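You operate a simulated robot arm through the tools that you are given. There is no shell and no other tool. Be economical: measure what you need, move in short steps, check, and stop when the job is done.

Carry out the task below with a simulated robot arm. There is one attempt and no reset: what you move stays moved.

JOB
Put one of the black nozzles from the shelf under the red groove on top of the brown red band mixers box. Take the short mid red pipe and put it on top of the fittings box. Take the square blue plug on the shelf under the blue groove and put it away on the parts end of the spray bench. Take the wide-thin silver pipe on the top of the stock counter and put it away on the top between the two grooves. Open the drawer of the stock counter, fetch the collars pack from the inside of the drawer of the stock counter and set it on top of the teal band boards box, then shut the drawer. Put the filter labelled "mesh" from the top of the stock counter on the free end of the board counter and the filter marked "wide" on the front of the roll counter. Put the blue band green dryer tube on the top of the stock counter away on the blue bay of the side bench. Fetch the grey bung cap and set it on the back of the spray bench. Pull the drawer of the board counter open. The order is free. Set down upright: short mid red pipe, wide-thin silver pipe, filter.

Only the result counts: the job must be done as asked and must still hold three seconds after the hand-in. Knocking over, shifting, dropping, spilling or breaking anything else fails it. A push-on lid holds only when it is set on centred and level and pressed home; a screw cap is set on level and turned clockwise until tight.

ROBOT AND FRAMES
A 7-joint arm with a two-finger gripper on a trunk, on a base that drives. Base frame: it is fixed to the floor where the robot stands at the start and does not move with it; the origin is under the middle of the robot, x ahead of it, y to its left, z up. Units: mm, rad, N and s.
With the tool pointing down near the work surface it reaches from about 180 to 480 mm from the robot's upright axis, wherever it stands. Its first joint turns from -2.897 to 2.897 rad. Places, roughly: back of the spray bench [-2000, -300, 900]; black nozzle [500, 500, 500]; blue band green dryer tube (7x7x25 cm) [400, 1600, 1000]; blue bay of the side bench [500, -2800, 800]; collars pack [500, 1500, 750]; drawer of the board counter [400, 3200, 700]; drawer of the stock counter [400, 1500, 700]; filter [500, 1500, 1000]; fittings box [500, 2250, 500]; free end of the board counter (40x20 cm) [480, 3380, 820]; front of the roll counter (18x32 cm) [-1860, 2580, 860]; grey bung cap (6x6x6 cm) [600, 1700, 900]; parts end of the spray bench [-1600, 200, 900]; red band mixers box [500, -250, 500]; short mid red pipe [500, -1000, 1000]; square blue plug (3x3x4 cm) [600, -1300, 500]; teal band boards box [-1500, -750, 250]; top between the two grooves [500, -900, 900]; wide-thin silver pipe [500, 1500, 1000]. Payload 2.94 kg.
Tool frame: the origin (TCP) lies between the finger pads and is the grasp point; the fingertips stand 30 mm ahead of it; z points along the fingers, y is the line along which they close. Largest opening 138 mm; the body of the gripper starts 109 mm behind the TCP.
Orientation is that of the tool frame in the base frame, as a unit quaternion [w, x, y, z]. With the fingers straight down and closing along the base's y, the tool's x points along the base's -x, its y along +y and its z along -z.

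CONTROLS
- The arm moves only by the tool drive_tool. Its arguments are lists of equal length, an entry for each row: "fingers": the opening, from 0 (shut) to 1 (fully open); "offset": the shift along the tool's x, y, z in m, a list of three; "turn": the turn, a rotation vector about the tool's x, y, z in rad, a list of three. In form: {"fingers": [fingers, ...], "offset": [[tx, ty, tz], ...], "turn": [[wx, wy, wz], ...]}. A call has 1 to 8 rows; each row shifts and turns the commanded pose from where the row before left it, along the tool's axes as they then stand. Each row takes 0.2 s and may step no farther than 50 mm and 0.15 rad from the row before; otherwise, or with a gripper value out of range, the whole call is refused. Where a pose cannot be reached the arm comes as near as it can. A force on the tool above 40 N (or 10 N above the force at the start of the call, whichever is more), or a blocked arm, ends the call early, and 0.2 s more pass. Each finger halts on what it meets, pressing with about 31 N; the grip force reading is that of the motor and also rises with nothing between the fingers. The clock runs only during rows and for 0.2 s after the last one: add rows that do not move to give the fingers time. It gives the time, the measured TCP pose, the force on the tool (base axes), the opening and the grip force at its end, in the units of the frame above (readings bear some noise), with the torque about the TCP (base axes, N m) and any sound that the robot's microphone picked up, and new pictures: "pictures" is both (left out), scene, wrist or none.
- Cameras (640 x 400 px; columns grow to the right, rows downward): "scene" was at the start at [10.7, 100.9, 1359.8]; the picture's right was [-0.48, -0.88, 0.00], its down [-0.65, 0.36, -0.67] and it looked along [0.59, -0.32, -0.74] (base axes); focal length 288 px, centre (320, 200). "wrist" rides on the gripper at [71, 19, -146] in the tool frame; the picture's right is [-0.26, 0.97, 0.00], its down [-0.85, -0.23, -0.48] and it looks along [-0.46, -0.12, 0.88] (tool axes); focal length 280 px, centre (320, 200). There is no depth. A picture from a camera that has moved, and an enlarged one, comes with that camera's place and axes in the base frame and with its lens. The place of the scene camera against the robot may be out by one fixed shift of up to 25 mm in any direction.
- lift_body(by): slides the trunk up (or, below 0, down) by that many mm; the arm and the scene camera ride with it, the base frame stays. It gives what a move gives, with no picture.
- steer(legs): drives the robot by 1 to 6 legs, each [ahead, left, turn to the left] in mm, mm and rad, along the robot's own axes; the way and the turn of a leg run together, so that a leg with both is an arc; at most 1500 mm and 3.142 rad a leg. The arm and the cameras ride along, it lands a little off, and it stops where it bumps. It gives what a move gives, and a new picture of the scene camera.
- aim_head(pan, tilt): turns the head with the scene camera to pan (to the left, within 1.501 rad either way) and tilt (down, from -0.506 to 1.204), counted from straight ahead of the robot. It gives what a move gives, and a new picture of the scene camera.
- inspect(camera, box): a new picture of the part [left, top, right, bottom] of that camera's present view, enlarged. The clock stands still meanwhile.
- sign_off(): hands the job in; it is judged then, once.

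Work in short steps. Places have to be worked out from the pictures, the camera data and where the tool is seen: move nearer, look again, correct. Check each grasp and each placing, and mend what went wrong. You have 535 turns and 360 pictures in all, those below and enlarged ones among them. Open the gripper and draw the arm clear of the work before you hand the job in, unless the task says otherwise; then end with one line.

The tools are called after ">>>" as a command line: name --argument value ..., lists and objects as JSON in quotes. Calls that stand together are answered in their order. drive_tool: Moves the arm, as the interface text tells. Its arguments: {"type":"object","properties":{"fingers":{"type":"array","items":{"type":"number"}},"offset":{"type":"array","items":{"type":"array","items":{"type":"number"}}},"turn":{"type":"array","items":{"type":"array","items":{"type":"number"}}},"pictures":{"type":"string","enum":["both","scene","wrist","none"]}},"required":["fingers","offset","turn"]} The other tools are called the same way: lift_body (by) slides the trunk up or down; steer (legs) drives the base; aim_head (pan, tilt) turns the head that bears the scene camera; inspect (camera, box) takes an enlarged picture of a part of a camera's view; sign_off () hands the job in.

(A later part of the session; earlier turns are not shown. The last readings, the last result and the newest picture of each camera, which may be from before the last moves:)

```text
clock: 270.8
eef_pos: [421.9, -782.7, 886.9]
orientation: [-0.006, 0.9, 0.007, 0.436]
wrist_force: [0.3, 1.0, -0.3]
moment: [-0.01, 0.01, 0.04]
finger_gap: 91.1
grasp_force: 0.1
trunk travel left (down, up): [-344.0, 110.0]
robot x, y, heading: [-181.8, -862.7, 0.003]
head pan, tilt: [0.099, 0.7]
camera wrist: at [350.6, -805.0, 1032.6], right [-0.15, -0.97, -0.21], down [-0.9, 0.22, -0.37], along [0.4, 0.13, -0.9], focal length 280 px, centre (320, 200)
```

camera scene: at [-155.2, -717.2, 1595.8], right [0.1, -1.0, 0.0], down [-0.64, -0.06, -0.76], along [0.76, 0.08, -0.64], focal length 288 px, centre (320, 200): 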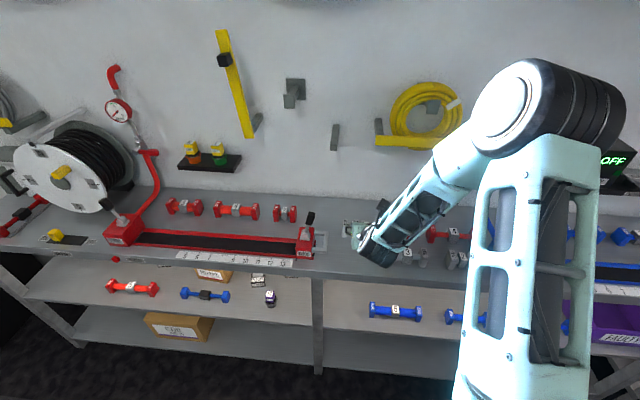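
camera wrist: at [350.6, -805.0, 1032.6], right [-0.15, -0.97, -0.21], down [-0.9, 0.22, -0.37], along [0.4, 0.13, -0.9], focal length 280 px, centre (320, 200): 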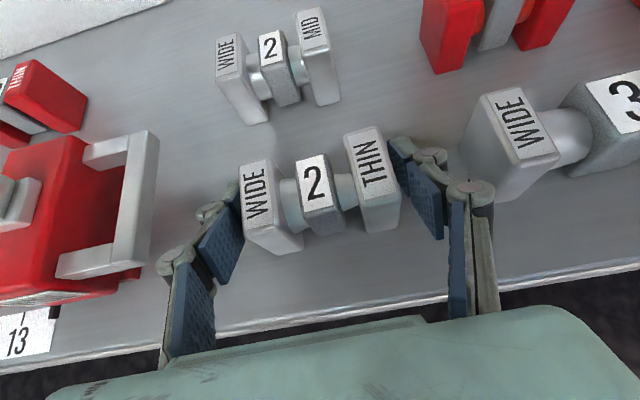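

Silver pipe stands well. Now the red MID-2 at about (520,-915): raise, move over it, look.

>>> lift_body --by 100

>>> steer --legs '[[0, -132, 0], [70, 0, 0]]'

>>> inspect --camera "wrist" --box '[0, 0, 640, 400]'

```text
clock: 272.1
eef_pos: [421.1, -783.8, 987.5]
orientation: [-0.005, 0.9, 0.006, 0.435]
wrist_force: [0.1, -0.4, -0.2]
moment: [-0.03, -0.01, -0.01]
finger_gap: 91.0
grasp_force: 0.1
trunk travel left (down, up): [-444.0, 10.0]
robot x, y, heading: [-182.2, -864.4, -0.002]
head pan, tilt: [0.099, 0.7]
```

```text
clock: 274.5
eef_pos: [490.2, -914.6, 987.4]
orientation: [-0.006, 0.9, 0.008, 0.436]
wrist_force: [0.3, 0.4, -0.1]
moment: [-0.01, -0.02, -0.01]
finger_gap: 91.0
grasp_force: 0.0
trunk travel left (down, up): [-444.0, 10.0]
robot x, y, heading: [-114.4, -998.4, 0.004]
head pan, tilt: [0.099, 0.7]
camera scene: at [-87.2, -849.7, 1589.8], right [0.1, -0.99, 0.0], down [-0.64, -0.06, -0.76], along [0.76, 0.08, -0.64], focal length 288 px, centre (320, 200)
```

scene: 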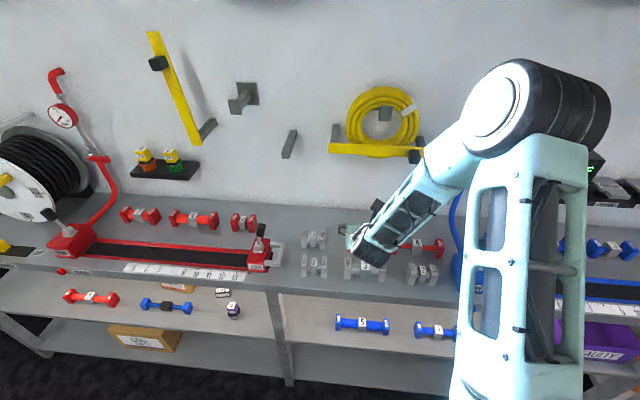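

```text
1.00 times, centred on (320, 200) of wrist (not enlarged: the box is as wide or as high as the picture)
camera zoom: at [419.4, -936.6, 1132.2], right [-0.15, -0.97, -0.21], down [-0.9, 0.22, -0.37], along [0.4, 0.13, -0.91], focal length 280 px, centre (320, 200)
```

zoom: 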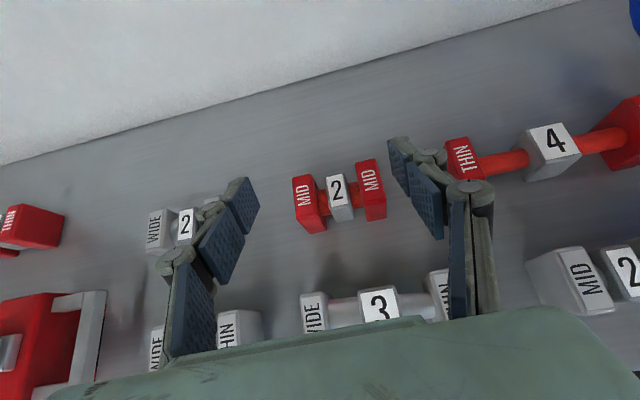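

>>> steer --legs '[[33, 0, 0]]'

>>> drive_tool --fingers '[0.75, 0.75]' --offset '[[0, 0.005, 0], [0, 0, 0]]' --turn '[[0, 0, 0], [0, 0, 0]]' --pictures "none"

>>> lift_body --by -65

>>> inspect --camera "wrist" --box '[0, 0, 640, 400]'

```text
clock: 275.4
eef_pos: [520.8, -914.7, 985.9]
orientation: [-0.005, 0.9, 0.007, 0.437]
wrist_force: [0.4, -0.7, 0.2]
moment: [0.01, 0.0, -0.01]
finger_gap: 91.4
grasp_force: 0.1
trunk travel left (down, up): [-444.0, 10.0]
robot x, y, heading: [-81.4, -995.1, 0.001]
head pan, tilt: [0.099, 0.7]
camera scene: at [-55.7, -849.7, 1589.8], right [0.1, -0.99, 0.0], down [-0.64, -0.06, -0.76], along [0.76, 0.08, -0.64], focal length 288 px, centre (320, 200)
```

scene: 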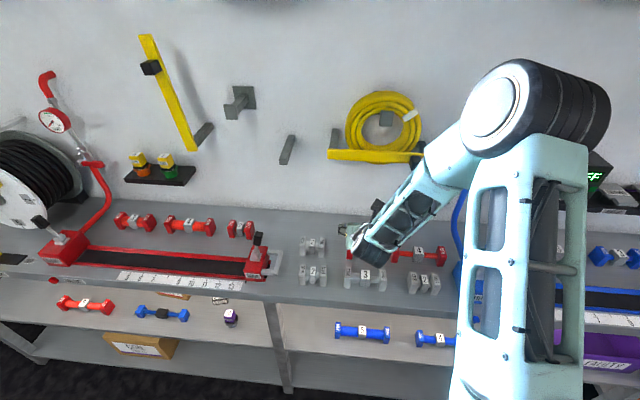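

```text
clock: 276.0
eef_pos: [522.0, -920.3, 987.0]
orientation: [-0.004, 0.9, 0.006, 0.437]
wrist_force: [0.6, 0.0, 0.0]
moment: [-0.01, -0.01, 0.0]
finger_gap: 103.5
grasp_force: 0.1
trunk travel left (down, up): [-444.0, 10.0]
robot x, y, heading: [-79.1, -995.0, 0.002]
head pan, tilt: [0.099, 0.7]
```

```text
clock: 277.0
eef_pos: [520.6, -919.2, 921.5]
orientation: [-0.005, 0.899, 0.007, 0.437]
wrist_force: [-0.2, 0.2, 0.4]
moment: [-0.01, 0.02, 0.0]
finger_gap: 103.4
grasp_force: 0.1
trunk travel left (down, up): [-379.0, 75.0]
robot x, y, heading: [-80.2, -997.2, -0.005]
head pan, tilt: [0.099, 0.7]
```

```text
1.00 times, centred on (320, 200) of wrist (not enlarged: the box is as wide or as high as the picture)
camera zoom: at [450.1, -941.9, 1067.4], right [-0.15, -0.97, -0.21], down [-0.9, 0.22, -0.37], along [0.4, 0.13, -0.9], focal length 280 px, centre (320, 200)
```

zoom: 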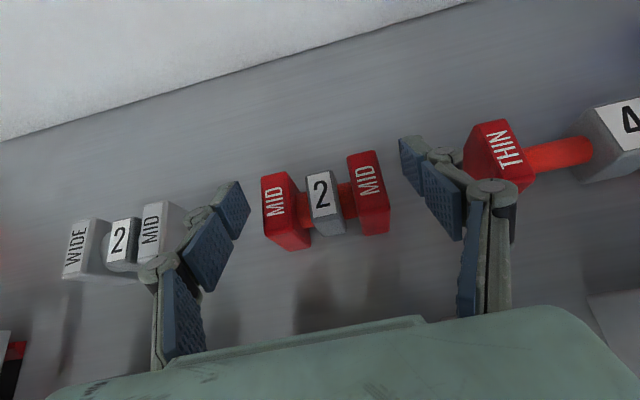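

>>> drive_tool --fingers '[0.69, 0.69]' --offset '[[0.003, 0, 0.004], [0, 0, 0]]' --turn '[[0, 0, 0], [0, 0, 0]]' --pictures "none"

>>> lift_body --by -31

>>> inspect --camera "wrist" --box '[0, 0, 640, 400]'

```text
clock: 277.6
eef_pos: [526.3, -919.3, 921.1]
orientation: [-0.005, 0.9, 0.007, 0.436]
wrist_force: [0.7, 0.0, -0.1]
moment: [-0.03, 0.01, -0.01]
finger_gap: 95.3
grasp_force: 0.1
trunk travel left (down, up): [-379.0, 75.0]
robot x, y, heading: [-81.5, -996.8, 0.007]
head pan, tilt: [0.099, 0.7]
```

```text
clock: 278.4
eef_pos: [527.5, -918.5, 890.9]
orientation: [-0.006, 0.9, 0.007, 0.436]
wrist_force: [-0.5, 0.2, 0.6]
moment: [0.01, 0.01, 0.03]
finger_gap: 95.3
grasp_force: 0.0
trunk travel left (down, up): [-348.0, 106.0]
robot x, y, heading: [-81.7, -994.2, 0.002]
head pan, tilt: [0.099, 0.7]
```

```text
1.00 times, centred on (320, 200) of wrist (not enlarged: the box is as wide or as high as the picture)
camera zoom: at [455.5, -941.2, 1036.0], right [-0.15, -0.97, -0.21], down [-0.9, 0.22, -0.37], along [0.4, 0.13, -0.9], focal length 280 px, centre (320, 200)
```

zoom: 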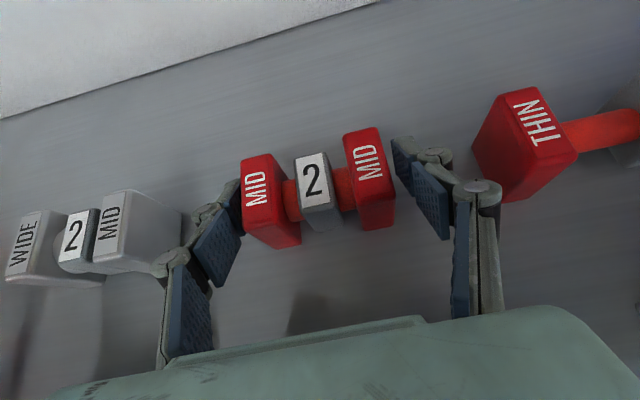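

>>> drive_tool --fingers '[0.55, 0.4, 0.2, 0, 0]' --offset '[[0, 0, 0], [0, 0, 0], [0, 0, 0], [0, 0, 0], [0, 0, 0]]' --turn '[[0, 0, 0], [0, 0, 0], [0, 0, 0], [0, 0, 0], [0, 0, 0]]' --pictures "none"

>>> lift_body --by 105

>>> inspect --camera "wrist" --box '[0, 0, 640, 400]'

```text
clock: 279.6
eef_pos: [527.5, -919.8, 890.4]
orientation: [-0.005, 0.9, 0.008, 0.437]
wrist_force: [-0.2, 1.1, 1.2]
moment: [0.11, 0.04, 0.01]
finger_gap: 79.5
grasp_force: 30.9
trunk travel left (down, up): [-348.0, 106.0]
robot x, y, heading: [-82.5, -997.2, -0.0]
head pan, tilt: [0.099, 0.7]
```

```text
clock: 280.9
eef_pos: [526.2, -918.9, 994.6]
orientation: [-0.005, 0.9, 0.008, 0.437]
wrist_force: [0.6, 0.2, -1.2]
moment: [0.0, -0.02, 0.03]
finger_gap: 79.5
grasp_force: 31.0
trunk travel left (down, up): [-453.0, 1.0]
robot x, y, heading: [-84.7, -995.3, -0.001]
head pan, tilt: [0.099, 0.7]
```

```text
1.00 times, centred on (320, 200) of wrist (not enlarged: the box is as wide or as high as the picture)
camera zoom: at [455.7, -941.1, 1140.8], right [-0.15, -0.97, -0.21], down [-0.9, 0.22, -0.37], along [0.4, 0.13, -0.91], focal length 280 px, centre (320, 200)
```

zoom: 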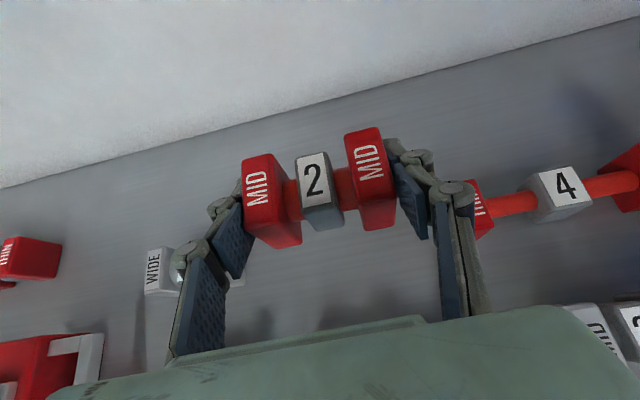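

Held. Drive to the FITTINGS box on the rack (y≈2250).

>>> steer --legs '[[-530, 0, 0], [0, 1450, 0], [0, 1450, 0], [0, 200, 0]]'

>>> aim_head --pan 0.0 --tilt 0.6

```text
clock: 311.2
eef_pos: [-9.1, 2201.4, 995.4]
orientation: [-0.004, 0.9, 0.005, 0.436]
wrist_force: [-0.2, 0.2, -2.3]
moment: [-0.03, -0.01, 0.01]
finger_gap: 79.3
grasp_force: 30.1
trunk travel left (down, up): [-453.0, 1.0]
robot x, y, heading: [-621.2, 2124.7, -0.005]
head pan, tilt: [0.099, 0.7]
camera scene: at [-593.0, 2273.2, 1598.8], right [0.1, -1.0, 0.0], down [-0.64, -0.06, -0.76], along [0.76, 0.07, -0.64], focal length 288 px, centre (320, 200)
```

scene: 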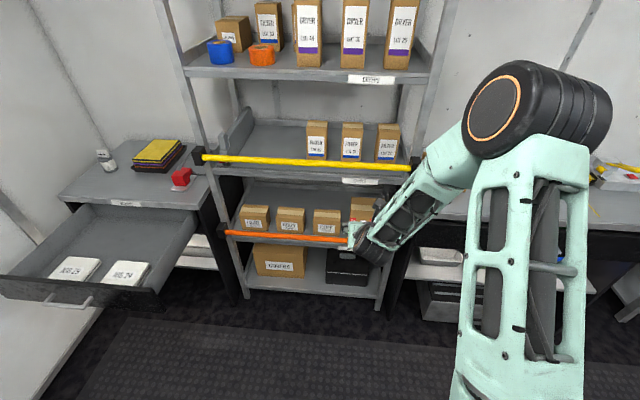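

```text
clock: 311.9
eef_pos: [-9.8, 2200.5, 994.8]
orientation: [-0.003, 0.9, 0.004, 0.436]
wrist_force: [0.3, -0.8, -1.2]
moment: [0.0, -0.01, -0.01]
finger_gap: 79.3
grasp_force: 31.2
trunk travel left (down, up): [-453.0, 1.0]
robot x, y, heading: [-620.1, 2125.4, -0.004]
head pan, tilt: [0.0, 0.6]
camera scene: at [-589.2, 2264.6, 1607.4], right [0.0, -1.0, 0.0], down [-0.57, 0.0, -0.82], along [0.82, 0.0, -0.57], focal length 288 px, centre (320, 200)
```

scene: 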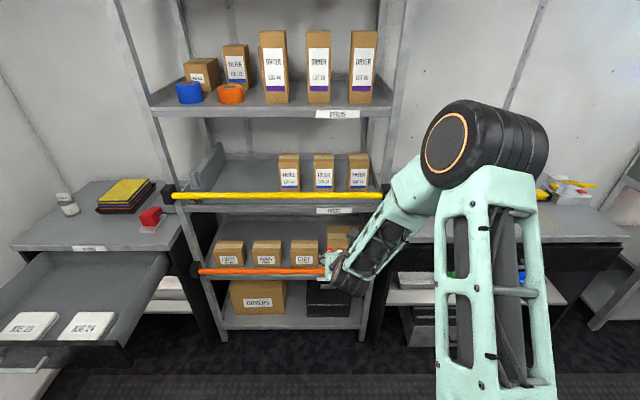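

>>> lift_body --by -240

>>> inspect --camera "wrist" --box '[0, 0, 640, 400]'

>>> aim_head --pan -0.1 --tilt 0.5

```text
clock: 314.4
eef_pos: [-8.0, 2201.0, 755.4]
orientation: [-0.004, 0.899, 0.005, 0.437]
wrist_force: [0.0, -0.9, -1.4]
moment: [-0.02, 0.0, -0.03]
finger_gap: 79.4
grasp_force: 30.8
trunk travel left (down, up): [-213.0, 241.0]
robot x, y, heading: [-623.4, 2125.7, -0.006]
head pan, tilt: [0.0, 0.6]
```

```text
1.00 times, centred on (320, 200) of wrist (not enlarged: the box is as wide or as high as the picture)
camera zoom: at [-81.4, 2179.1, 900.9], right [-0.15, -0.97, -0.21], down [-0.9, 0.22, -0.37], along [0.4, 0.13, -0.9], focal length 280 px, centre (320, 200)
```

zoom: 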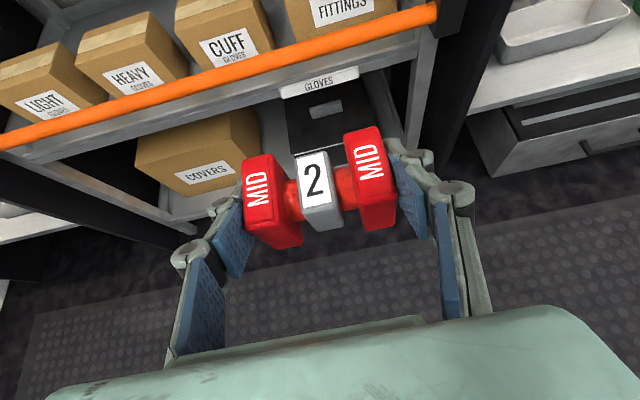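

```text
clock: 315.0
eef_pos: [-10.2, 2200.3, 754.9]
orientation: [-0.005, 0.9, 0.005, 0.436]
wrist_force: [0.1, -0.4, -1.2]
moment: [-0.07, -0.04, 0.01]
finger_gap: 79.2
grasp_force: 30.9
trunk travel left (down, up): [-213.0, 241.0]
robot x, y, heading: [-619.4, 2125.2, -0.003]
head pan, tilt: [-0.099, 0.499]
camera scene: at [-587.1, 2255.5, 1376.5], right [-0.1, -0.99, 0.0], down [-0.48, 0.05, -0.88], along [0.87, -0.09, -0.48], focal length 288 px, centre (320, 200)
```

scene: 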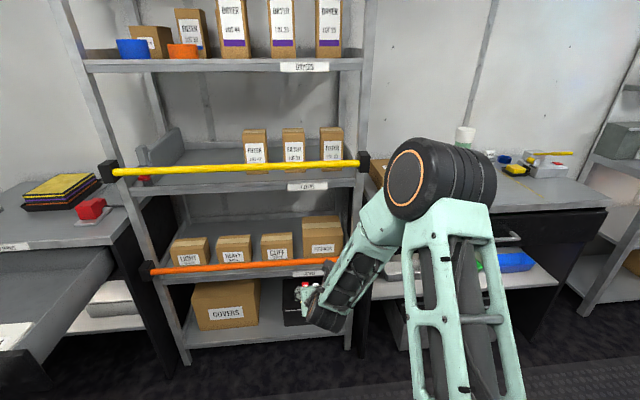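

>>> steer --legs '[[100, 0, 0]]'

>>> inspect --camera "wrist" --box '[0, 0, 640, 400]'

```text
clock: 316.2
eef_pos: [90.5, 2199.8, 755.7]
orientation: [-0.004, 0.9, 0.004, 0.436]
wrist_force: [0.3, -0.1, -0.7]
moment: [-0.01, -0.02, 0.02]
finger_gap: 79.4
grasp_force: 31.6
trunk travel left (down, up): [-213.0, 241.0]
robot x, y, heading: [-519.4, 2128.5, -0.009]
head pan, tilt: [-0.099, 0.499]
camera scene: at [-486.9, 2255.0, 1376.5], right [-0.1, -0.99, 0.0], down [-0.48, 0.05, -0.88], along [0.87, -0.09, -0.48], focal length 288 px, centre (320, 200)
```

scene: 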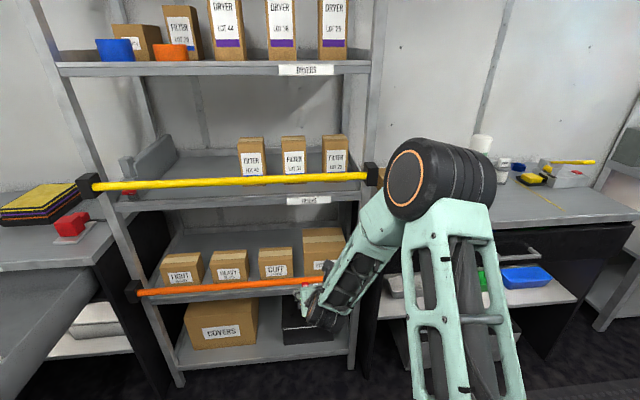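

```text
1.00 times, centred on (320, 200) of wrist (not enlarged: the box is as wide or as high as the picture)
camera zoom: at [18.7, 2178.2, 900.9], right [-0.15, -0.97, -0.21], down [-0.9, 0.22, -0.37], along [0.4, 0.13, -0.91], focal length 280 px, centre (320, 200)
```

zoom: 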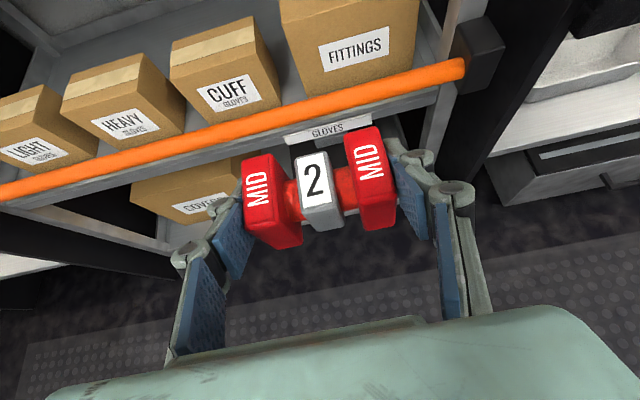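

>>> inspect --camera "scene" --box '[240, 180, 400, 280]'

```text
4.00 times, centred on (320, 230) of scene
camera zoom: at [-486.9, 2255.0, 1376.5], right [-0.1, -0.99, 0.0], down [-0.48, 0.05, -0.88], along [0.87, -0.09, -0.48], focal length 1153 px, centre (320, 80)
```

zoom: 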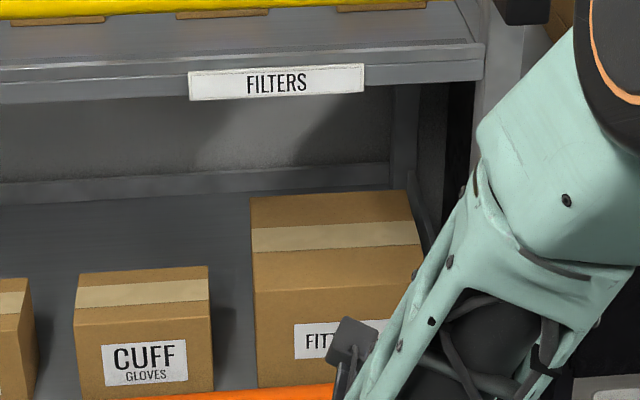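

The elbow would hit the rack's right post coming in straight. I'll test whether more arm extension keeps the elbow further back.

>>> drive_tool --fingers '[0, 0, 0]' --offset '[[0.028, 0, 0.035], [0.028, 0, 0.035], [0, 0, 0]]' --turn '[[0, 0, 0], [0, 0, 0], [0, 0, 0]]' --pictures "scene"

```text
clock: 317.0
eef_pos: [179.0, 2202.2, 755.2]
orientation: [-0.004, 0.9, 0.004, 0.435]
wrist_force: [0.7, -0.8, -1.7]
moment: [0.01, -0.02, -0.02]
finger_gap: 79.1
grasp_force: 31.2
trunk travel left (down, up): [-213.0, 241.0]
robot x, y, heading: [-519.1, 2127.2, -0.01]
head pan, tilt: [-0.099, 0.499]
camera scene: at [-486.7, 2255.1, 1376.5], right [-0.1, -0.99, 0.0], down [-0.48, 0.05, -0.88], along [0.87, -0.09, -0.48], focal length 288 px, centre (320, 200)
```

scene: 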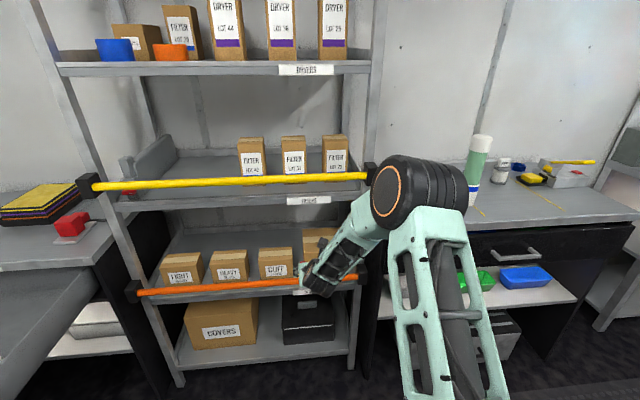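

>>> aim_head --pan -0.7 --tilt 0.5

```text
clock: 318.0
eef_pos: [179.9, 2200.7, 756.9]
orientation: [-0.003, 0.9, 0.003, 0.436]
wrist_force: [-0.2, -0.6, -1.3]
moment: [0.01, -0.04, -0.02]
finger_gap: 79.3
grasp_force: 30.8
trunk travel left (down, up): [-213.0, 241.0]
robot x, y, heading: [-520.9, 2128.6, -0.005]
head pan, tilt: [-0.7, 0.499]
camera scene: at [-507.9, 2205.6, 1376.5], right [-0.65, -0.76, 0.0], down [-0.37, 0.31, -0.88], along [0.67, -0.57, -0.48], focal length 288 px, centre (320, 200)
```

scene: 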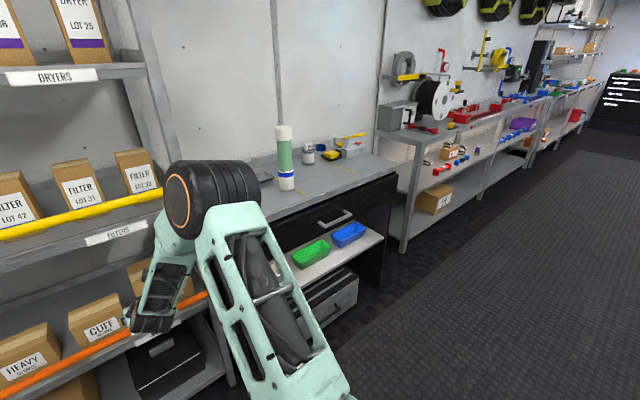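

Triangulated properly, the elbow is about 390 mm behind the TCP, so there's no problem going straight in. I'll align y, lower and drive in.

>>> lift_body --by -42

>>> steer --legs '[[0, -66, 0.005], [150, 0, 0]]'

>>> inspect --camera "wrist" --box '[0, 0, 640, 400]'

```text
clock: 318.8
eef_pos: [179.7, 2202.2, 714.4]
orientation: [-0.004, 0.9, 0.004, 0.436]
wrist_force: [-0.2, -0.6, -1.4]
moment: [-0.03, 0.01, -0.01]
finger_gap: 79.6
grasp_force: 31.0
trunk travel left (down, up): [-171.0, 283.0]
robot x, y, heading: [-515.7, 2123.1, -0.004]
head pan, tilt: [-0.7, 0.499]
```

```text
clock: 321.1
eef_pos: [333.7, 2141.7, 714.2]
orientation: [-0.005, 0.9, 0.008, 0.436]
wrist_force: [-0.6, -0.2, -0.8]
moment: [-0.04, -0.02, 0.02]
finger_gap: 79.4
grasp_force: 31.3
trunk travel left (down, up): [-171.0, 283.0]
robot x, y, heading: [-366.1, 2058.0, 0.003]
head pan, tilt: [-0.7, 0.499]
camera scene: at [-355.6, 2140.0, 1334.5], right [-0.64, -0.77, 0.0], down [-0.37, 0.31, -0.88], along [0.67, -0.56, -0.48], focal length 288 px, centre (320, 200)
```

scene: 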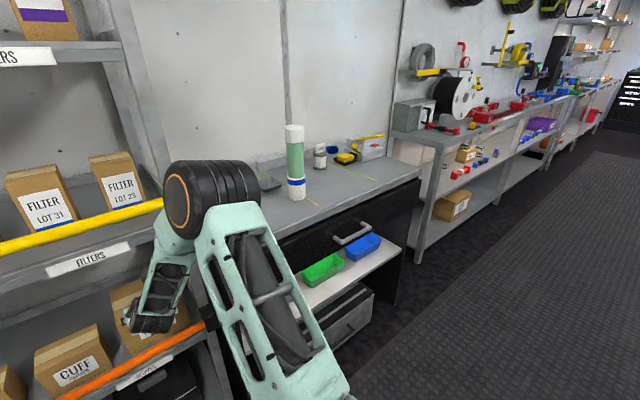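

```text
1.00 times, centred on (320, 200) of wrist (not enlarged: the box is as wide or as high as the picture)
camera zoom: at [261.3, 2119.6, 859.3], right [-0.14, -0.97, -0.21], down [-0.9, 0.21, -0.37], along [0.4, 0.14, -0.91], focal length 280 px, centre (320, 200)
```

zoom: 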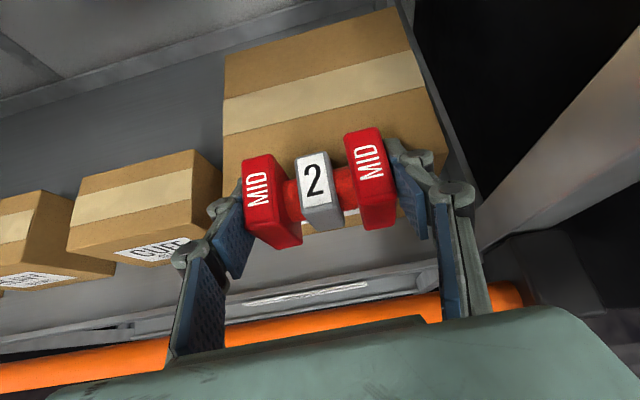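

>>> steer --legs '[[118, 0, 0]]'

>>> lift_body --by -22

>>> inspect --camera "wrist" --box '[0, 0, 640, 400]'

```text
clock: 322.3
eef_pos: [452.7, 2143.2, 713.7]
orientation: [-0.006, 0.9, 0.009, 0.436]
wrist_force: [-0.4, 0.0, -1.7]
moment: [0.0, 0.0, 0.01]
finger_gap: 79.2
grasp_force: 31.0
trunk travel left (down, up): [-171.0, 283.0]
robot x, y, heading: [-249.1, 2064.5, 0.007]
head pan, tilt: [-0.7, 0.499]
camera scene: at [-235.8, 2140.3, 1334.5], right [-0.64, -0.77, 0.0], down [-0.37, 0.31, -0.88], along [0.67, -0.56, -0.48], focal length 288 px, centre (320, 200)
```

scene: 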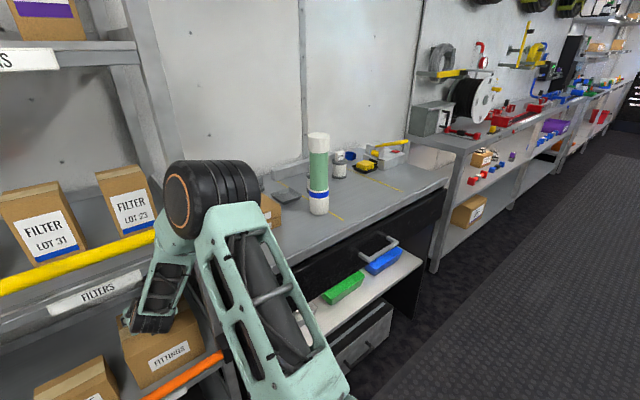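

```text
clock: 322.9
eef_pos: [457.8, 2142.4, 705.1]
orientation: [-0.006, 0.895, 0.01, 0.446]
wrist_force: [-1.1, -0.2, 9.9]
moment: [0.13, 0.24, 0.0]
finger_gap: 79.4
grasp_force: 31.0
trunk travel left (down, up): [-152.0, 301.0]
robot x, y, heading: [-244.6, 2059.9, -0.0]
head pan, tilt: [-0.7, 0.499]
stopped: the force on the tool passed its limit at 45 N (the readings are from after the stop); the commanded pose is now the measured one
```

```text
1.00 times, centred on (320, 200) of wrist (not enlarged: the box is as wide or as high as the picture)
camera zoom: at [382.6, 2121.0, 849.6], right [-0.14, -0.97, -0.21], down [-0.89, 0.21, -0.39], along [0.43, 0.13, -0.9], focal length 280 px, centre (320, 200)
```

zoom: 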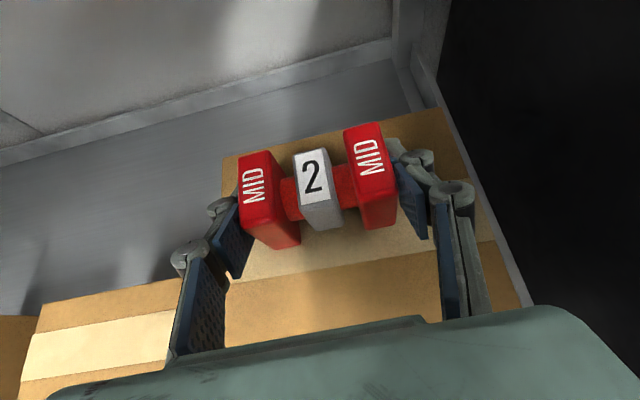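

Contact earlier than expected (box top ≈ 675). Relax slightly, then release.

>>> lift_body --by 1

>>> drive_tool --fingers '[0.6, 0.64, 0.66, 0.66]' --offset '[[0, 0, 0], [0, 0, 0], [0, 0, 0], [0, 0, 0]]' --turn '[[0, 0, 0], [0, 0, 0], [0, 0, 0], [0, 0, 0]]' --pictures "wrist"

```text
clock: 323.4
eef_pos: [457.1, 2142.4, 705.5]
orientation: [-0.004, 0.895, 0.009, 0.446]
wrist_force: [4.9, 1.9, 10.2]
moment: [0.16, -0.11, -0.06]
finger_gap: 79.2
grasp_force: 31.2
trunk travel left (down, up): [-153.0, 300.0]
robot x, y, heading: [-249.3, 2059.1, 0.005]
head pan, tilt: [-0.7, 0.499]
```

```text
clock: 324.4
eef_pos: [454.9, 2141.2, 705.3]
orientation: [-0.004, 0.896, 0.009, 0.444]
wrist_force: [4.1, 0.0, 8.8]
moment: [-0.19, -0.17, 0.08]
finger_gap: 91.8
grasp_force: 0.2
trunk travel left (down, up): [-153.0, 300.0]
robot x, y, heading: [-246.9, 2061.8, 0.0]
head pan, tilt: [-0.7, 0.499]
camera wrist: at [382.2, 2120.8, 848.3], right [-0.14, -0.97, -0.21], down [-0.9, 0.21, -0.39], along [0.42, 0.13, -0.9], focal length 280 px, centre (320, 200)
```

wrist: 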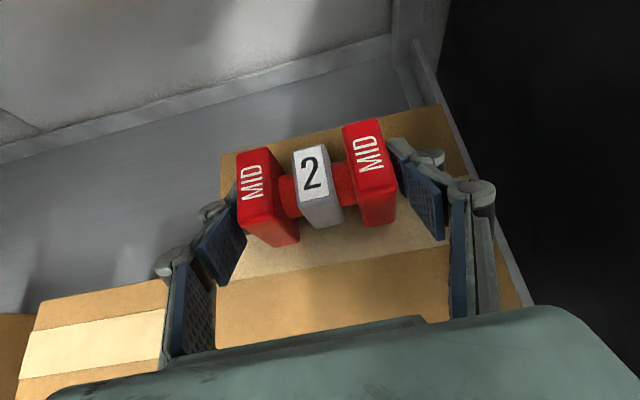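

Released; the fingertips rest on the box. Raise a bit and back out.

>>> lift_body --by 15

>>> steer --legs '[[-300, 0, 0]]'

>>> inspect --camera "wrist" --box '[0, 0, 640, 400]'

```text
clock: 325.0
eef_pos: [455.8, 2142.7, 718.0]
orientation: [-0.004, 0.896, 0.008, 0.443]
wrist_force: [-0.5, 0.1, -0.2]
moment: [-0.02, 0.0, 0.02]
finger_gap: 91.1
grasp_force: 0.1
trunk travel left (down, up): [-168.0, 285.0]
robot x, y, heading: [-246.8, 2056.6, 0.004]
head pan, tilt: [-0.7, 0.499]
```

```text
clock: 327.1
eef_pos: [155.3, 2141.2, 717.5]
orientation: [-0.004, 0.896, 0.007, 0.444]
wrist_force: [0.1, 0.2, -0.2]
moment: [-0.01, -0.02, -0.01]
finger_gap: 90.9
grasp_force: 0.1
trunk travel left (down, up): [-168.0, 285.0]
robot x, y, heading: [-549.7, 2059.3, 0.002]
head pan, tilt: [-0.7, 0.499]
camera scene: at [-536.8, 2139.6, 1331.7], right [-0.64, -0.77, 0.0], down [-0.37, 0.31, -0.88], along [0.67, -0.56, -0.48], focal length 288 px, centre (320, 200)
```

scene: 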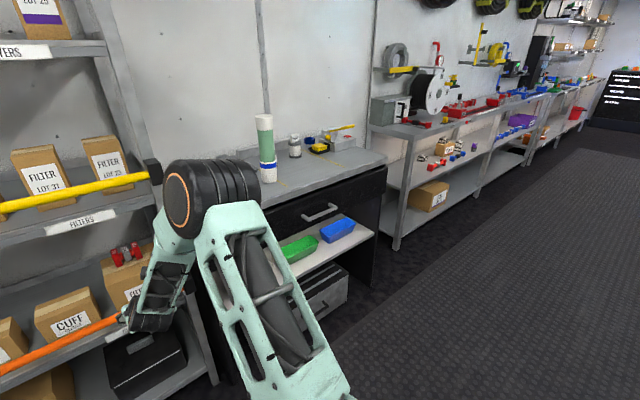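

```text
1.00 times, centred on (320, 200) of wrist (not enlarged: the box is as wide or as high as the picture)
camera zoom: at [81.9, 2119.0, 862.8], right [-0.14, -0.97, -0.21], down [-0.9, 0.21, -0.39], along [0.42, 0.13, -0.9], focal length 280 px, centre (320, 200)
```

zoom: 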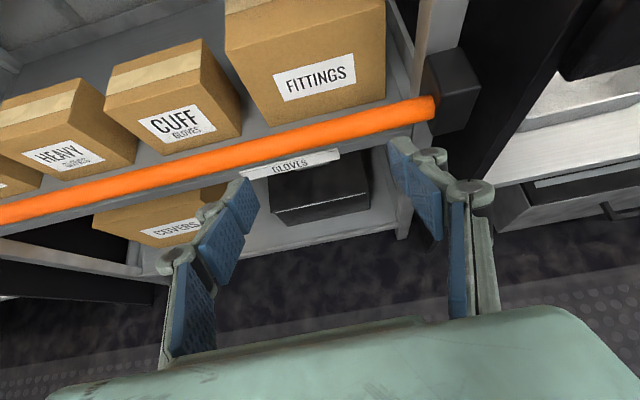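

Red pipe sits on the FITTINGS box. Next the blue-band green tube at about (371,1630): raise and approach.

>>> lift_body --by 275

>>> steer --legs '[[-80, -505, 0]]'

>>> drive_tool --fingers '[0.85, 0.85]' --offset '[[0, 0, 0], [0, 0, 0]]' --turn '[[0, 0, 0], [0, 0, 0]]' --pictures "wrist"

```text
clock: 329.8
eef_pos: [155.7, 2140.9, 994.3]
orientation: [-0.003, 0.896, 0.007, 0.444]
wrist_force: [-0.2, 0.0, -0.7]
moment: [0.0, 0.02, 0.01]
finger_gap: 91.2
grasp_force: 0.1
trunk travel left (down, up): [-443.0, 10.0]
robot x, y, heading: [-548.9, 2058.8, 0.005]
head pan, tilt: [-0.7, 0.499]
```

```text
clock: 334.8
eef_pos: [78.2, 1641.2, 993.4]
orientation: [-0.006, 0.896, 0.01, 0.444]
wrist_force: [0.6, 0.3, 0.0]
moment: [0.0, 0.01, 0.02]
finger_gap: 91.4
grasp_force: 0.0
trunk travel left (down, up): [-443.0, 10.0]
robot x, y, heading: [-622.6, 1554.5, 0.003]
head pan, tilt: [-0.7, 0.499]
camera scene: at [-615.1, 1636.2, 1606.8], right [-0.64, -0.77, 0.0], down [-0.37, 0.31, -0.88], along [0.67, -0.56, -0.48], focal length 288 px, centre (320, 200)
```

scene: 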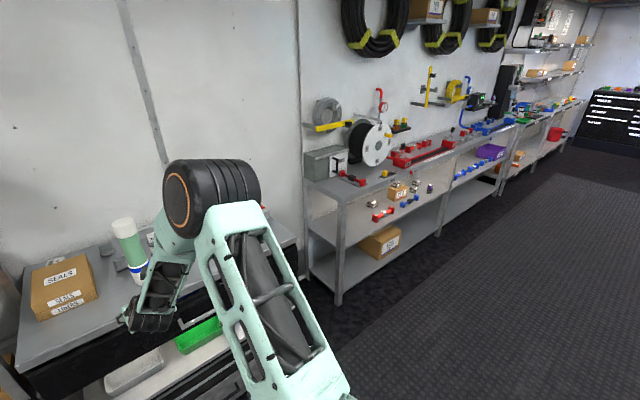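

```text
clock: 335.4
eef_pos: [77.4, 1640.4, 993.2]
orientation: [-0.005, 0.896, 0.009, 0.444]
wrist_force: [-0.1, 0.4, -0.3]
moment: [0.0, -0.01, -0.01]
finger_gap: 117.4
grasp_force: 0.1
trunk travel left (down, up): [-443.0, 10.0]
robot x, y, heading: [-625.9, 1556.9, 0.013]
head pan, tilt: [-0.7, 0.499]
camera wrist: at [3.7, 1618.5, 1137.8], right [-0.14, -0.97, -0.21], down [-0.9, 0.21, -0.39], along [0.42, 0.13, -0.9], focal length 280 px, centre (320, 200)
```

wrist: 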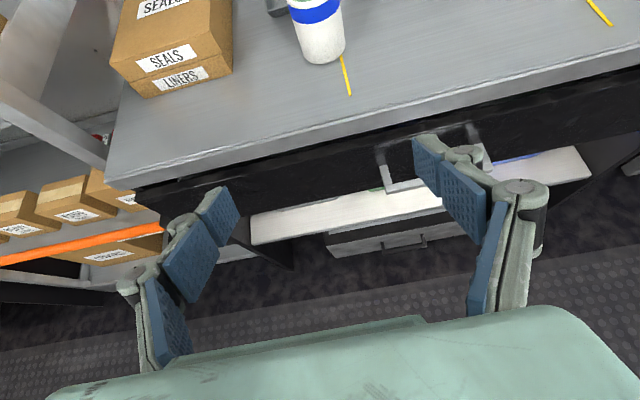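

>>> steer --legs '[[200, -18, -0.005]]'

>>> inspect --camera "wrist" --box '[0, 0, 640, 400]'

```text
clock: 336.9
eef_pos: [275.6, 1619.1, 992.9]
orientation: [-0.004, 0.896, 0.008, 0.444]
wrist_force: [0.6, 0.3, -0.8]
moment: [0.0, 0.02, 0.02]
finger_gap: 117.3
grasp_force: 0.2
trunk travel left (down, up): [-443.0, 10.0]
robot x, y, heading: [-430.2, 1537.3, -0.0]
head pan, tilt: [-0.7, 0.499]
camera scene: at [-417.0, 1618.8, 1606.7], right [-0.64, -0.77, 0.0], down [-0.37, 0.31, -0.88], along [0.67, -0.56, -0.48], focal length 288 px, centre (320, 200)
```

scene: 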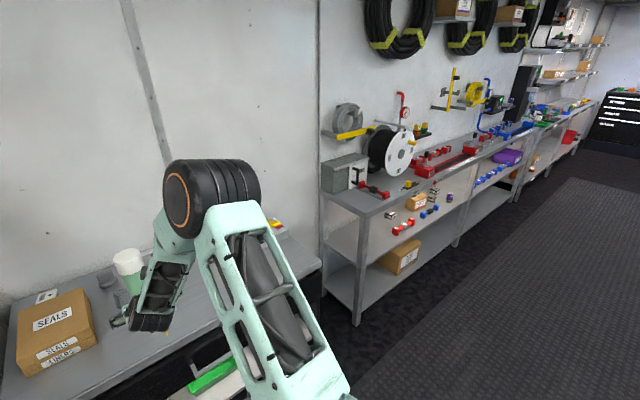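

```text
1.00 times, centred on (320, 200) of wrist (not enlarged: the box is as wide or as high as the picture)
camera zoom: at [201.5, 1597.8, 1137.6], right [-0.14, -0.97, -0.21], down [-0.9, 0.22, -0.39], along [0.42, 0.13, -0.9], focal length 280 px, centre (320, 200)
```

zoom: 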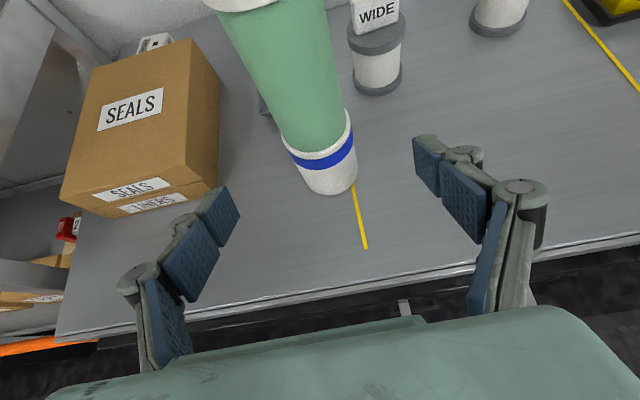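

>>> drive_tool --fingers '[0.85, 0.85]' --offset '[[0, -0.006, 0], [0, 0, 0]]' --turn '[[0, 0, 0], [0, 0, 0]]' --pictures "none"

>>> steer --legs '[[90, 0, 0]]'

>>> inspect --camera "wrist" --box '[0, 0, 640, 400]'

```text
clock: 337.6
eef_pos: [273.5, 1625.3, 993.3]
orientation: [-0.004, 0.896, 0.007, 0.443]
wrist_force: [0.2, -0.6, -0.4]
moment: [0.01, 0.0, -0.01]
finger_gap: 117.3
grasp_force: 0.0
trunk travel left (down, up): [-443.0, 10.0]
robot x, y, heading: [-430.1, 1539.5, -0.001]
head pan, tilt: [-0.7, 0.499]
```

```text
clock: 338.6
eef_pos: [363.5, 1625.8, 992.2]
orientation: [-0.004, 0.896, 0.007, 0.444]
wrist_force: [0.4, -0.2, -0.1]
moment: [0.0, 0.04, 0.02]
finger_gap: 117.1
grasp_force: 0.1
trunk travel left (down, up): [-443.0, 10.0]
robot x, y, heading: [-345.7, 1537.7, -0.001]
head pan, tilt: [-0.7, 0.499]
camera scene: at [-327.7, 1618.9, 1606.7], right [-0.64, -0.77, 0.0], down [-0.37, 0.31, -0.88], along [0.67, -0.57, -0.48], focal length 288 px, centre (320, 200)
```

scene: 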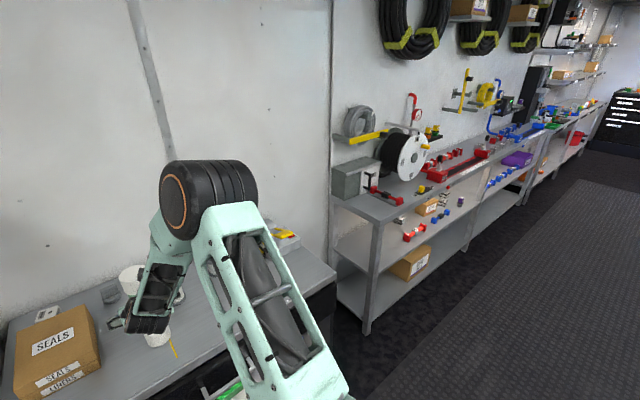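

```text
1.00 times, centred on (320, 200) of wrist (not enlarged: the box is as wide or as high as the picture)
camera zoom: at [290.0, 1603.9, 1137.1], right [-0.14, -0.97, -0.21], down [-0.9, 0.22, -0.39], along [0.42, 0.13, -0.9], focal length 280 px, centre (320, 200)
```

zoom: 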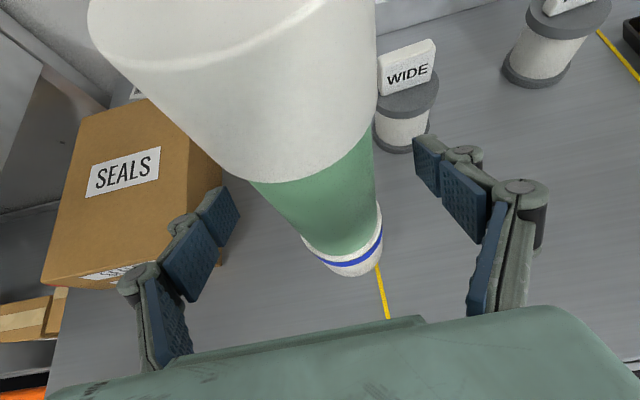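

>>> drive_tool --fingers '[0.7, 0.55, 0.4, 0.2, 0, 0]' --offset '[[0, 0, 0], [0, 0, 0], [0, 0, 0], [0, 0, 0], [0, 0, 0], [0, 0, 0]]' --turn '[[0, 0, 0], [0, 0, 0], [0, 0, 0], [0, 0, 0], [0, 0, 0], [0, 0, 0]]' --pictures "wrist"

```text
clock: 340.1
eef_pos: [362.6, 1625.2, 993.7]
orientation: [-0.004, 0.896, 0.008, 0.444]
wrist_force: [-0.6, -1.8, 0.7]
moment: [-0.06, -0.07, -0.02]
finger_gap: 54.0
grasp_force: 30.6
trunk travel left (down, up): [-443.0, 10.0]
robot x, y, heading: [-334.7, 1536.5, 0.003]
head pan, tilt: [-0.7, 0.499]
camera wrist: at [289.5, 1603.6, 1137.7], right [-0.14, -0.97, -0.21], down [-0.9, 0.22, -0.39], along [0.42, 0.13, -0.9], focal length 280 px, centre (320, 200)
```

wrist: 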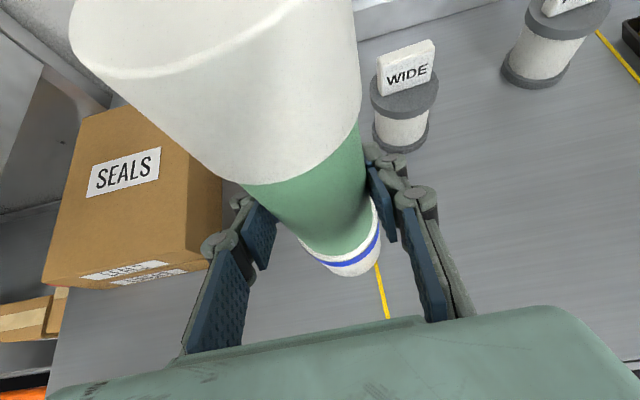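

>>> drive_tool --fingers '[0, 0, 0]' --offset '[[0.028, 0, -0.021], [0.02, 0, -0.015], [0, 0, 0]]' --turn '[[0, 0, 0], [0, 0, 0], [0, 0, 0]]' --pictures "wrist"

```text
clock: 340.9
eef_pos: [365.0, 1626.3, 1052.1]
orientation: [-0.004, 0.897, 0.008, 0.443]
wrist_force: [-0.9, -1.0, -3.6]
moment: [-0.02, 0.01, -0.03]
finger_gap: 53.9
grasp_force: 31.0
trunk travel left (down, up): [-443.0, 10.0]
robot x, y, heading: [-340.7, 1540.9, 0.001]
head pan, tilt: [-0.7, 0.499]
camera wrist: at [292.1, 1605.4, 1197.5], right [-0.14, -0.97, -0.21], down [-0.9, 0.22, -0.39], along [0.42, 0.13, -0.9], focal length 280 px, centre (320, 200)
```

wrist: 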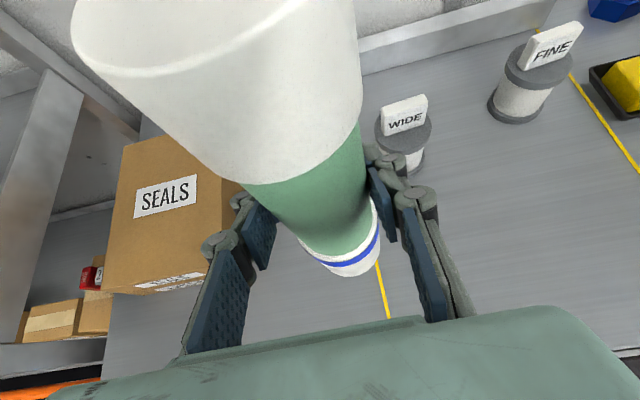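

Held firmly. Drive to the side bench (y≈-2800) along x≈-520.

>>> steer --legs '[[-180, 0, 0], [0, -1470, 0], [0, -1470, 0], [0, -1000, 0]]'

>>> aim_head --pan -0.5 --tilt 0.5

```text
clock: 376.4
eef_pos: [222.2, -2297.9, 1053.3]
orientation: [-0.009, 0.896, 0.019, 0.444]
wrist_force: [-1.2, -0.3, -3.6]
moment: [-0.01, -0.01, -0.01]
finger_gap: 53.5
grasp_force: 31.1
trunk travel left (down, up): [-443.0, 10.0]
robot x, y, heading: [-484.5, -2403.4, 0.025]
head pan, tilt: [-0.7, 0.499]
camera scene: at [-470.5, -2323.5, 1606.7], right [-0.62, -0.78, 0.0], down [-0.37, 0.3, -0.88], along [0.69, -0.55, -0.48], focal length 288 px, centre (320, 200)
```

scene: 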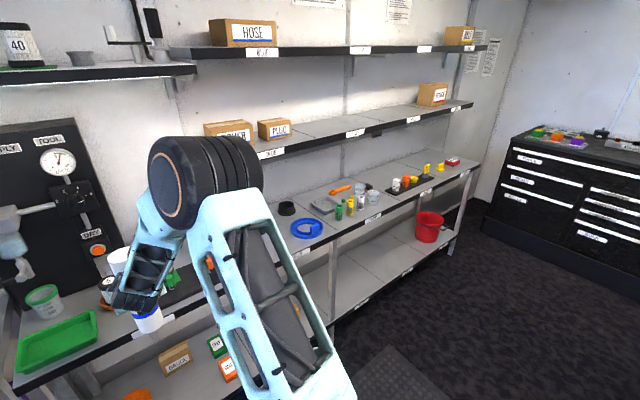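

```text
clock: 377.1
eef_pos: [222.1, -2298.0, 1054.0]
orientation: [-0.009, 0.896, 0.018, 0.444]
wrist_force: [-0.2, -0.1, -3.9]
moment: [0.01, -0.01, 0.01]
finger_gap: 53.6
grasp_force: 31.1
trunk travel left (down, up): [-443.0, 10.0]
robot x, y, heading: [-483.8, -2405.0, 0.02]
head pan, tilt: [-0.499, 0.499]
camera scene: at [-460.7, -2308.2, 1606.7], right [-0.46, -0.89, 0.0], down [-0.43, 0.22, -0.88], along [0.78, -0.4, -0.48], focal length 288 px, centre (320, 200)
```

scene: 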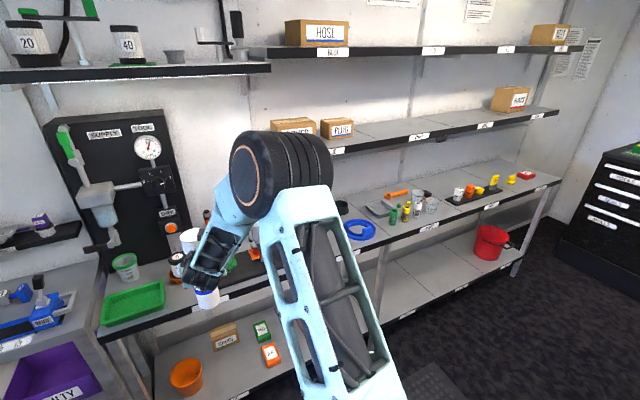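

>>> inspect --camera "scene" --box '[330, 150, 570, 280]'

>>> inspect --camera "scene" --box '[180, 100, 420, 330]'

```text
2.67 times, centred on (450, 215) of scene
camera zoom: at [-460.7, -2308.2, 1606.7], right [-0.46, -0.89, 0.0], down [-0.43, 0.22, -0.88], along [0.78, -0.4, -0.48], focal length 768 px, centre (-27, 160)
```

zoom: 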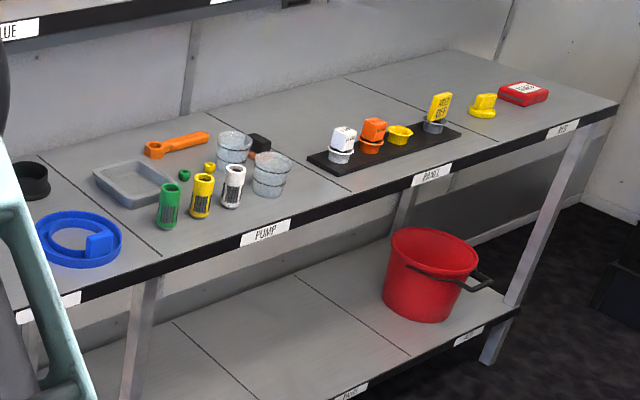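

```text
1.74 times, centred on (300, 215) of scene
camera zoom: at [-460.7, -2308.2, 1606.7], right [-0.46, -0.89, 0.0], down [-0.43, 0.22, -0.88], along [0.78, -0.4, -0.48], focal length 501 px, centre (355, 174)
```

zoom: 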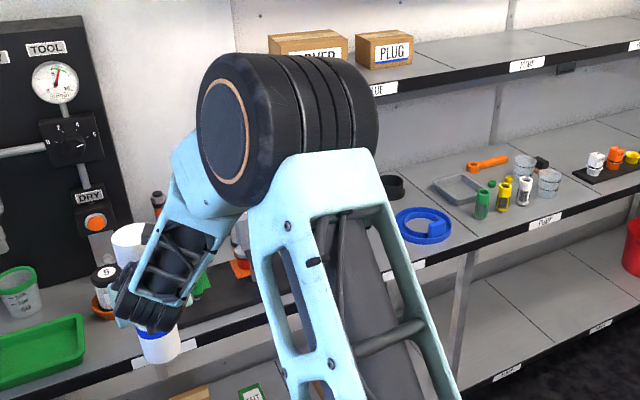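

>>> steer --legs '[[0, -420, -0.02]]'

>>> aim_head --pan 0.0 --tilt 0.7

>>> inspect --camera "wrist" --box '[0, 0, 640, 400]'

```text
clock: 381.3
eef_pos: [228.8, -2738.5, 1053.3]
orientation: [-0.002, 0.897, 0.003, 0.443]
wrist_force: [-0.1, -0.6, -5.0]
moment: [-0.02, 0.01, 0.0]
finger_gap: 53.8
grasp_force: 30.7
trunk travel left (down, up): [-443.0, 10.0]
robot x, y, heading: [-474.8, -2821.2, -0.003]
head pan, tilt: [-0.499, 0.499]
camera scene: at [-453.9, -2726.0, 1606.7], right [-0.48, -0.87, 0.0], down [-0.42, 0.23, -0.88], along [0.77, -0.43, -0.48], focal length 288 px, centre (320, 200)
```

scene: 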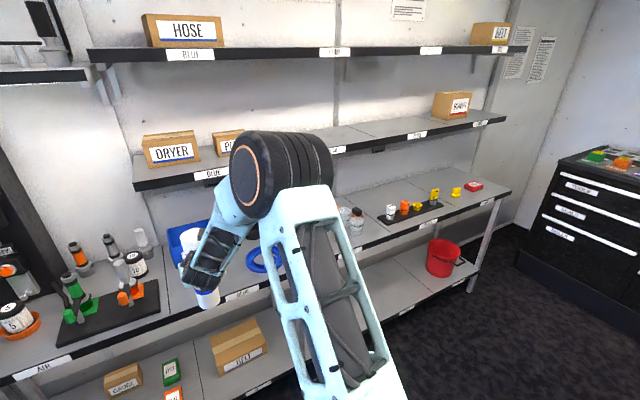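

```text
clock: 382.2
eef_pos: [228.6, -2736.9, 1053.7]
orientation: [-0.002, 0.896, 0.004, 0.444]
wrist_force: [-0.9, 0.1, -3.4]
moment: [0.01, -0.01, 0.01]
finger_gap: 53.6
grasp_force: 30.6
trunk travel left (down, up): [-443.0, 10.0]
robot x, y, heading: [-474.1, -2826.9, -0.004]
head pan, tilt: [0.0, 0.7]
camera scene: at [-448.5, -2682.4, 1589.0], right [-0.01, -1.0, 0.0], down [-0.64, 0.0, -0.76], along [0.76, -0.01, -0.64], focal length 288 px, centre (320, 200)
```

scene: 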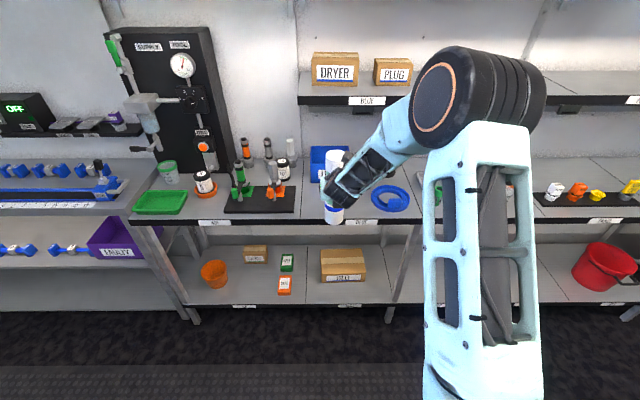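

```text
1.00 times, centred on (320, 200) of wrist (not enlarged: the box is as wide or as high as the picture)
camera zoom: at [155.7, -2759.1, 1197.4], right [-0.15, -0.97, -0.21], down [-0.9, 0.22, -0.39], along [0.42, 0.13, -0.9], focal length 280 px, centre (320, 200)
```

zoom: 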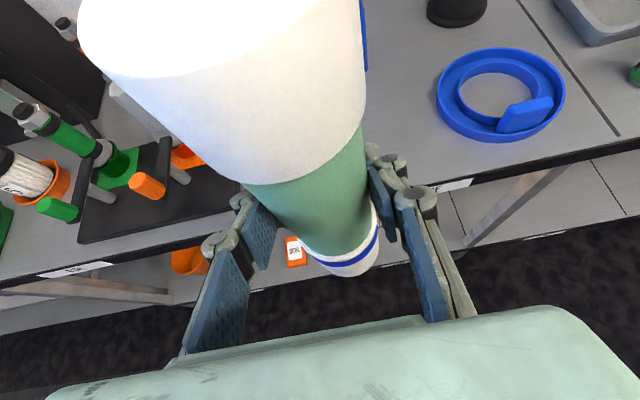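

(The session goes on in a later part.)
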